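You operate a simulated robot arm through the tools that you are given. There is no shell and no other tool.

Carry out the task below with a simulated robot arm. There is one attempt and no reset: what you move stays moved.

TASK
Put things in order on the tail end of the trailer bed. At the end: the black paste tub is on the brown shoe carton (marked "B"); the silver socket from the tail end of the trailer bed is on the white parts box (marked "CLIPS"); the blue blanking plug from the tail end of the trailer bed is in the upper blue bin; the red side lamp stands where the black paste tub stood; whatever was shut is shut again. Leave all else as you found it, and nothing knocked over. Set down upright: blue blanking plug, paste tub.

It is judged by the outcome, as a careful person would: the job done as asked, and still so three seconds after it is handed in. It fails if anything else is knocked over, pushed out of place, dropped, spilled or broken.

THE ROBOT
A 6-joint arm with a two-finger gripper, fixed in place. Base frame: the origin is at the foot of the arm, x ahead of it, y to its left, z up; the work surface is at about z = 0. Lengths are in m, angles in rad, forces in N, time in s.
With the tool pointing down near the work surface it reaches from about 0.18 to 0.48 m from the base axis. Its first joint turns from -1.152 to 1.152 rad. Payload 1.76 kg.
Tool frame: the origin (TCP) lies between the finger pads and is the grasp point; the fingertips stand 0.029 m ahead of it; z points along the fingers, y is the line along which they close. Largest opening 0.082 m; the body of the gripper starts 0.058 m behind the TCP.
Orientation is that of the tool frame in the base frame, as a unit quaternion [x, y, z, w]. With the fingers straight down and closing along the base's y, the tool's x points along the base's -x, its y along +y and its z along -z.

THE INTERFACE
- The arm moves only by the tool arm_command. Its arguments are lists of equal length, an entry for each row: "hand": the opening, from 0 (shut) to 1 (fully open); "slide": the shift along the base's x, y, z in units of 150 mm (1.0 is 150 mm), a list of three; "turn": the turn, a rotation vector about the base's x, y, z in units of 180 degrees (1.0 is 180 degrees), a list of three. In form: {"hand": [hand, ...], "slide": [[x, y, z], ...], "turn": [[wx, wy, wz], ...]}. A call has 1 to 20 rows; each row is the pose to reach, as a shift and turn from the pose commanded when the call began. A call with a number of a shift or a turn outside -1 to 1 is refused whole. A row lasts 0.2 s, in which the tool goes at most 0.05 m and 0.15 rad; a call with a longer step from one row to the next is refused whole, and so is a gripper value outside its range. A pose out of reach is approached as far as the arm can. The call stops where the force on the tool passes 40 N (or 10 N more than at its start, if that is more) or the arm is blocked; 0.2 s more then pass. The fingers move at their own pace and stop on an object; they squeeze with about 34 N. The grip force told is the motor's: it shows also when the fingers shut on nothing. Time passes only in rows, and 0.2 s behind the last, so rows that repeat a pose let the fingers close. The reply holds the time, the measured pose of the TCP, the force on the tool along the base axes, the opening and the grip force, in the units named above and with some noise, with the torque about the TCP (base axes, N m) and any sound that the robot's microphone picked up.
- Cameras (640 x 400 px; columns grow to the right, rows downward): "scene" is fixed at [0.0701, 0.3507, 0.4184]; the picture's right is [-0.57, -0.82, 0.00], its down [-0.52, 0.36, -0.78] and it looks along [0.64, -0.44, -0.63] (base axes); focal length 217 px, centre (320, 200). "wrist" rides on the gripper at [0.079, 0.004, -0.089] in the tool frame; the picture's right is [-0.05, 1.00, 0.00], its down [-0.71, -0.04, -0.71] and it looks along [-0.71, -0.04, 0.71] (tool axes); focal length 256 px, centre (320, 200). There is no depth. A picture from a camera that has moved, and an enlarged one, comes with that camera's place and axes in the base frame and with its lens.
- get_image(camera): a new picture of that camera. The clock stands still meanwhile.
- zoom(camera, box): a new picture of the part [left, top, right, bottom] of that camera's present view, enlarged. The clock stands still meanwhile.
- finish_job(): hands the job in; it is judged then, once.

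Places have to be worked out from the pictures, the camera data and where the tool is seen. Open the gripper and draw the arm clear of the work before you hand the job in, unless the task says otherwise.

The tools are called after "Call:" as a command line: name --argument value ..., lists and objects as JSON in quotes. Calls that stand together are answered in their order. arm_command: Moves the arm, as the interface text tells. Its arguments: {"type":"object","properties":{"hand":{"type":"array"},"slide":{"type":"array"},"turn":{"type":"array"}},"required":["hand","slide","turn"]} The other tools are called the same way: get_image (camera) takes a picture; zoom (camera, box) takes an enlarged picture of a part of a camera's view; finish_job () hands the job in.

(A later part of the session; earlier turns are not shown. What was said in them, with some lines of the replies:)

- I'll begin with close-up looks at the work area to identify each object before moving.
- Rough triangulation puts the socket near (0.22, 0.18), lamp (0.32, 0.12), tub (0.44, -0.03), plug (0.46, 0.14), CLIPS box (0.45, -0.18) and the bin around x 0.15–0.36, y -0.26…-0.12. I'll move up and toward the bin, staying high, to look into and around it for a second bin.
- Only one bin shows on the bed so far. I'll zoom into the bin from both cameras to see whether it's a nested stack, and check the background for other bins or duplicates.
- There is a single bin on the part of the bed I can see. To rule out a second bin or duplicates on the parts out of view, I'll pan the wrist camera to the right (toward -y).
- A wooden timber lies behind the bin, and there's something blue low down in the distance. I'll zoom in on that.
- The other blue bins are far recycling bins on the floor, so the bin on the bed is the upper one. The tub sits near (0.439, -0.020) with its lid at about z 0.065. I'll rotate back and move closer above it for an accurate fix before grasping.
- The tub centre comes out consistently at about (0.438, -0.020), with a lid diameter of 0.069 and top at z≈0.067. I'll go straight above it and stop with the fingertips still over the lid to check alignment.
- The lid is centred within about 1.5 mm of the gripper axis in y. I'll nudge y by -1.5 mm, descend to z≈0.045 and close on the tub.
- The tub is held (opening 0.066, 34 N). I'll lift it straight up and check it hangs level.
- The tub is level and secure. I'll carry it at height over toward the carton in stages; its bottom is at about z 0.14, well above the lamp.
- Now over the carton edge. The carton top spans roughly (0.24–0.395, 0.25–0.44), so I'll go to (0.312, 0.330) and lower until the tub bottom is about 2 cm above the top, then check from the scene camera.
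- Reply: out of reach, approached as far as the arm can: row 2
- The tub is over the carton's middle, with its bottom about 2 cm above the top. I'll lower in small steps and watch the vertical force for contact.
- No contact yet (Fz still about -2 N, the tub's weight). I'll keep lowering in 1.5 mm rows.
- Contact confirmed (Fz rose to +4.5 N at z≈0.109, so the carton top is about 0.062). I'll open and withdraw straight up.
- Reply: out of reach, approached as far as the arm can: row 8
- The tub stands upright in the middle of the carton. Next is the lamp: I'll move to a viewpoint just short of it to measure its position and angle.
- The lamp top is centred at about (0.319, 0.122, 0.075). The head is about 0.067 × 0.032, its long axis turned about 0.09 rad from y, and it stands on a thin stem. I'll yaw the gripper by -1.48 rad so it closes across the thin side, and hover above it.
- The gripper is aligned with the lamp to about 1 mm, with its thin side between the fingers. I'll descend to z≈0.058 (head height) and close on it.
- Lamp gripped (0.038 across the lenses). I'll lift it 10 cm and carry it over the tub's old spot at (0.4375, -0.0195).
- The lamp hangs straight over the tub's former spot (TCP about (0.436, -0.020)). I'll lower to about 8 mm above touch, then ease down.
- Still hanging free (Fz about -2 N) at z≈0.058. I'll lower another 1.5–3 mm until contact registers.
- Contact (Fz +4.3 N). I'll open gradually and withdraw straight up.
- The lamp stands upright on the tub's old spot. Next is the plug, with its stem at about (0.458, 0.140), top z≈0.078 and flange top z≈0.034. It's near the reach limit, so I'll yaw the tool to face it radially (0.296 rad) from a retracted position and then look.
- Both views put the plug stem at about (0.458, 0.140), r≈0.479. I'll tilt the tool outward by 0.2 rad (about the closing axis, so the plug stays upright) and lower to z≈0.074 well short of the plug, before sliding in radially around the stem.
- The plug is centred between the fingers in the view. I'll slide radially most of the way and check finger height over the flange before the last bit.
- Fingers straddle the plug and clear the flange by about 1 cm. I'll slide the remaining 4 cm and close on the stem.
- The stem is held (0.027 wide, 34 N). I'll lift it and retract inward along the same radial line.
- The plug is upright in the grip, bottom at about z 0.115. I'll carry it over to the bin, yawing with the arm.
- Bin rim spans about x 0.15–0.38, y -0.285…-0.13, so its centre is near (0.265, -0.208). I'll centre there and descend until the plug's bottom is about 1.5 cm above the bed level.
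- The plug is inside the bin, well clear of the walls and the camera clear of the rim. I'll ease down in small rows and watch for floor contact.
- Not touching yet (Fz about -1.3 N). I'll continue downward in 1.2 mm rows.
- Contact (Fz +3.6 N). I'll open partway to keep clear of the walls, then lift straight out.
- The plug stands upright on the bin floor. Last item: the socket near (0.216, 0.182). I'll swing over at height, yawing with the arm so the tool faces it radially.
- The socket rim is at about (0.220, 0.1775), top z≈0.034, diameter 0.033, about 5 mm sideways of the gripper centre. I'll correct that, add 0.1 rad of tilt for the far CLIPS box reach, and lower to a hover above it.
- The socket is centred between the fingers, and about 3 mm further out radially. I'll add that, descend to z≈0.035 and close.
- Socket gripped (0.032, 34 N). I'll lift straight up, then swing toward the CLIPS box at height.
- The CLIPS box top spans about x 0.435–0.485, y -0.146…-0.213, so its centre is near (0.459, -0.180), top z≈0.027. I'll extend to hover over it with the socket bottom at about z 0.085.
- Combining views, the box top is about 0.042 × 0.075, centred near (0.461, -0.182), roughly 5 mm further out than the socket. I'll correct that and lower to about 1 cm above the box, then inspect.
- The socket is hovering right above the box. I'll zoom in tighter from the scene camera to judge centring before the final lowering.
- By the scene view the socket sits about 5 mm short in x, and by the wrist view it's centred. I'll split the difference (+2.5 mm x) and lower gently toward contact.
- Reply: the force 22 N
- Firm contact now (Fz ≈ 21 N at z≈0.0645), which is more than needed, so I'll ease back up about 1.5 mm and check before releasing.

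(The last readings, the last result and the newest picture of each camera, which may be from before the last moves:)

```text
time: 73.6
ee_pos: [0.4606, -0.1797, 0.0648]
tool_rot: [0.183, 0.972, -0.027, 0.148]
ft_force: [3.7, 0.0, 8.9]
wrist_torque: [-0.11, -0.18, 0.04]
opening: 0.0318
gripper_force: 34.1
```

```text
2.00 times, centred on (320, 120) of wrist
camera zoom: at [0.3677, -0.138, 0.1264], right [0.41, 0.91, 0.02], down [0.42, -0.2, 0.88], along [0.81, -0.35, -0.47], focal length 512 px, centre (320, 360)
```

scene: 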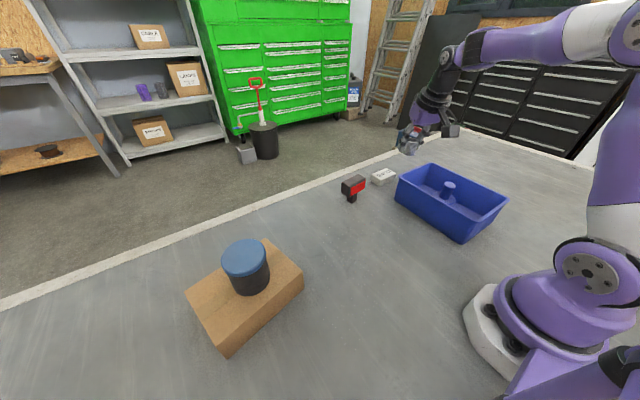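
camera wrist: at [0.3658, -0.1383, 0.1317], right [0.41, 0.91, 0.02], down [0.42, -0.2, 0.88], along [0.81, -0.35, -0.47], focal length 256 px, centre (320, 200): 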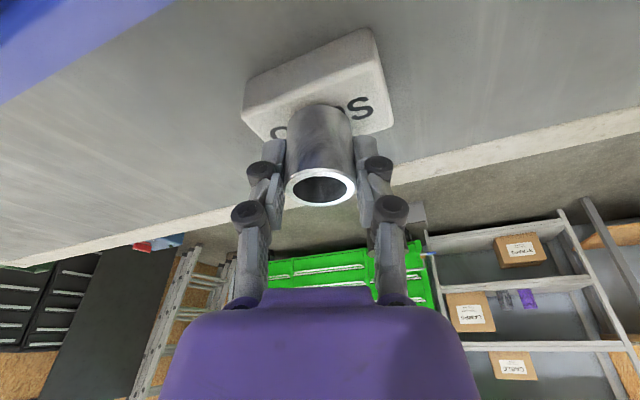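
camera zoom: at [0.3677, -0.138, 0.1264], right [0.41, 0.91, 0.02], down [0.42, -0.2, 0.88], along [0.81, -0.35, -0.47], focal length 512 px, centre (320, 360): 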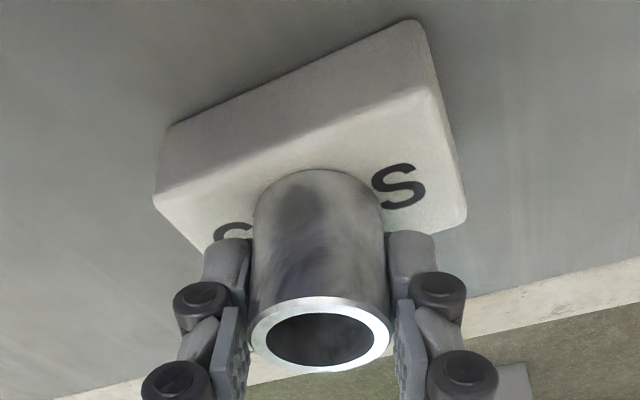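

The box hasn't moved and the socket is centred on its top. I'll relieve the remaining force slightly, open, and lift straight up.

Call:
arm_command --hand '[0.2, 0.2, 0.45, 0.6, 0.7, 0.7, 0.7, 0.7, 0.7, 0.7, 0.7]' --slide '[[0, 0, 0.003], [0, 0, 0.003], [0, 0, 0.003], [0, 0, 0.003], [0, 0, 0.003], [0, 0, 0.003], [0, 0, 0.04], [0, 0, 0.12], [0, 0, 0.24], [-0.03, 0.012, 0.36], [-0.08, 0.03, 0.46]]' --turn '[[0, 0, 0], [0, 0, 0], [0, 0, 0], [0, 0, 0], [0, 0, 0], [0, 0, 0], [0, 0, 0], [0, 0, 0], [0, 0, 0], [0, 0, 0], [0, 0, 0]]'

Call:
get_image --camera "wrist"

Call:
zoom --camera "scene" --box '[330, 110, 450, 210]'

```text
time: 76.0
ee_pos: [0.4488, -0.1764, 0.1344]
tool_rot: [0.183, 0.972, -0.027, 0.147]
ft_force: [0.4, 0.3, -0.4]
wrist_torque: [0.01, 0.03, 0.02]
opening: 0.0572
gripper_force: 0.0
```

```text
taken
camera wrist: at [0.3553, -0.1342, 0.1965], right [0.41, 0.91, 0.02], down [0.42, -0.2, 0.88], along [0.81, -0.35, -0.47], focal length 256 px, centre (320, 200)
```

wrist: 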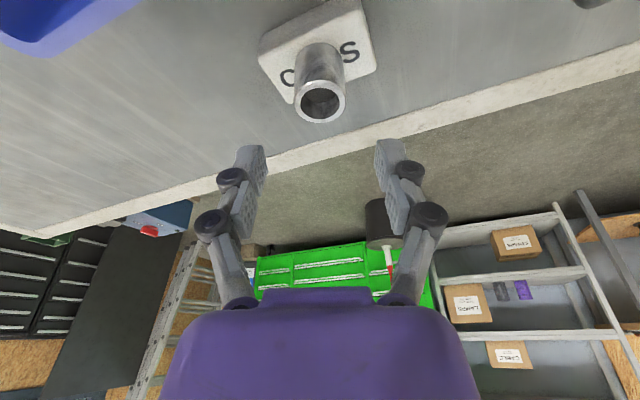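

```text
4.00 times, centred on (390, 160) of scene
camera zoom: at [0.0701, 0.3507, 0.4184], right [-0.57, -0.82, 0.0], down [-0.52, 0.36, -0.78], along [0.64, -0.44, -0.63], focal length 868 px, centre (40, 360)
```

zoom: 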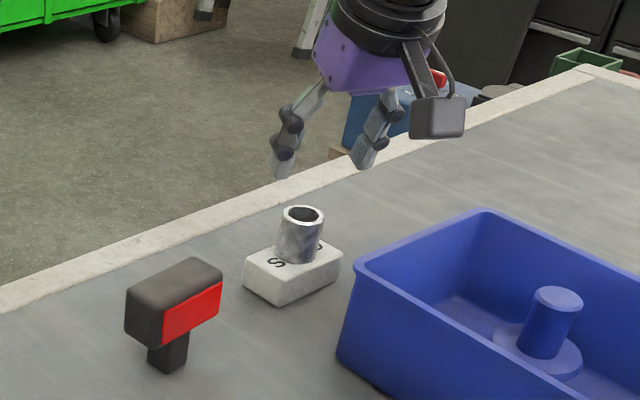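

The socket stands on the CLIPS box. I'll retract inward and up, level the tool, and take a final overview of everything.

Call:
arm_command --hand '[0.7, 0.7, 0.7, 0.7, 0.8, 0.9, 1, 1]' --slide '[[-0.05, 0.02, 0.12], [-0.15, 0.06, 0.27], [-0.28, 0.15, 0.42], [-0.42, 0.3, 0.55], [-0.56, 0.48, 0.65], [-0.68, 0.68, 0.7], [-0.75, 0.88, 0.75], [-0.75, 0.95, 0.75]]' --turn '[[0, 0, 0], [0.0069, 0.0178, 0], [0.0138, 0.0356, 0], [0.0208, 0.0534, 0], [0.0277, 0.0712, 0], [0.0346, 0.089, 0], [0.0346, 0.089, 0], [0.0346, 0.089, 0]]'

Call:
get_image --camera "scene"

Call:
get_image --camera "wrist"

Call:
zoom --camera "scene" --box '[180, 140, 520, 360]'

```text
time: 77.8
ee_pos: [0.3348, -0.0343, 0.2486]
tool_rot: [0.186, 0.983, 0.001, -0.001]
ft_force: [-0.1, 0.4, 0.0]
wrist_torque: [0.01, 0.03, 0.02]
opening: 0.0821
gripper_force: 0.1
```

```text
taken
```

scene: 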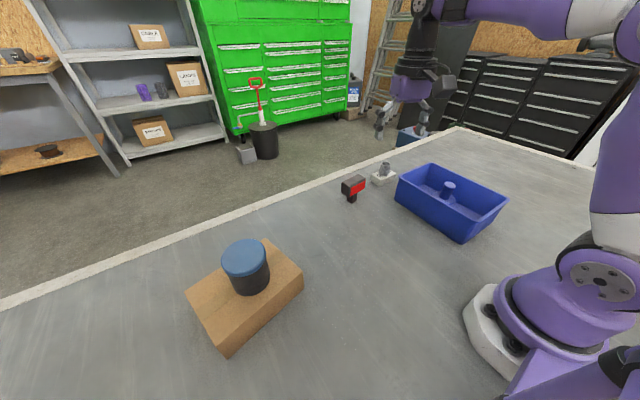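

```text
taken
camera wrist: at [0.2639, -0.0005, 0.338], right [0.41, 0.91, 0.0], down [0.64, -0.29, 0.71], along [0.64, -0.29, -0.71], focal length 256 px, centre (320, 200)
```

wrist: 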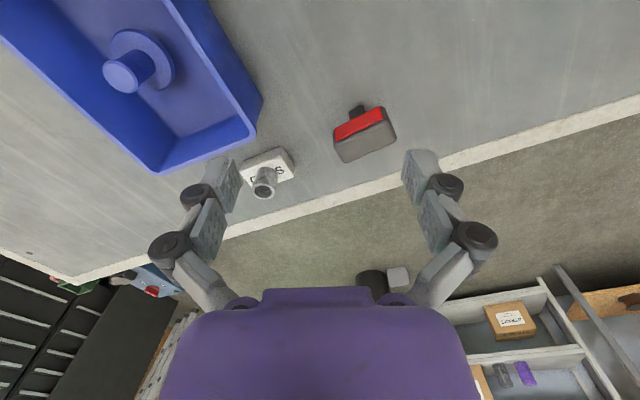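

```text
1.82 times, centred on (350, 250) of scene
camera zoom: at [0.0701, 0.3507, 0.4184], right [-0.57, -0.82, 0.0], down [-0.52, 0.36, -0.78], along [0.64, -0.44, -0.63], focal length 395 px, centre (266, 109)
```

zoom: 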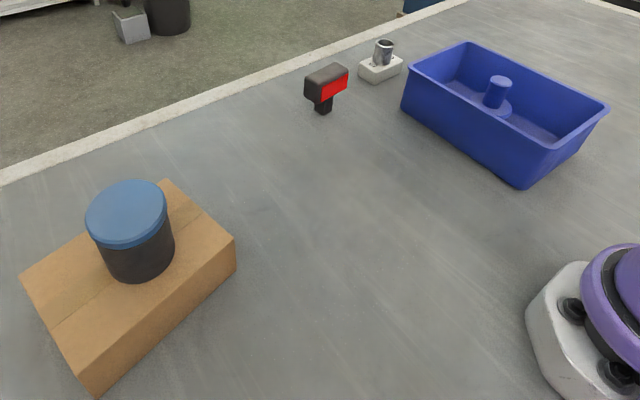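

Everything is where it should be: the tub upright on the carton, the lamp standing on the tub's old spot, the plug upright in the bin and the socket on the CLIPS box. The carton, bin and CLIPS box haven't moved. The gripper is open and the arm is clear, so I'm handing the job in.

Call:
finish_job

```text
The job is handed in.
```

The job is done and handed in. I checked the final positions with both cameras before finishing:

- **Paste tub:** upright on the brown carton, lid still on.
- **Silver socket:** standing on the white "CLIPS" box.
- **Blue blanking plug:** upright inside the blue bin on the trailer bed.
- **Red side lamp:** standing where the paste tub was.

Nothing was opened, and nothing was knocked over. The carton, the bin and the CLIPS box stayed in place. The gripper is open and the arm is clear of the work.

Two of the task's descriptions I could not confirm directly:

- **Carton "B":** I never saw a "B" marking, but this was the only brown carton on the bed.
- **"Upper" blue bin:** I took this to be the one on the bed. The only other blue bins I saw were on the floor, out of reach.
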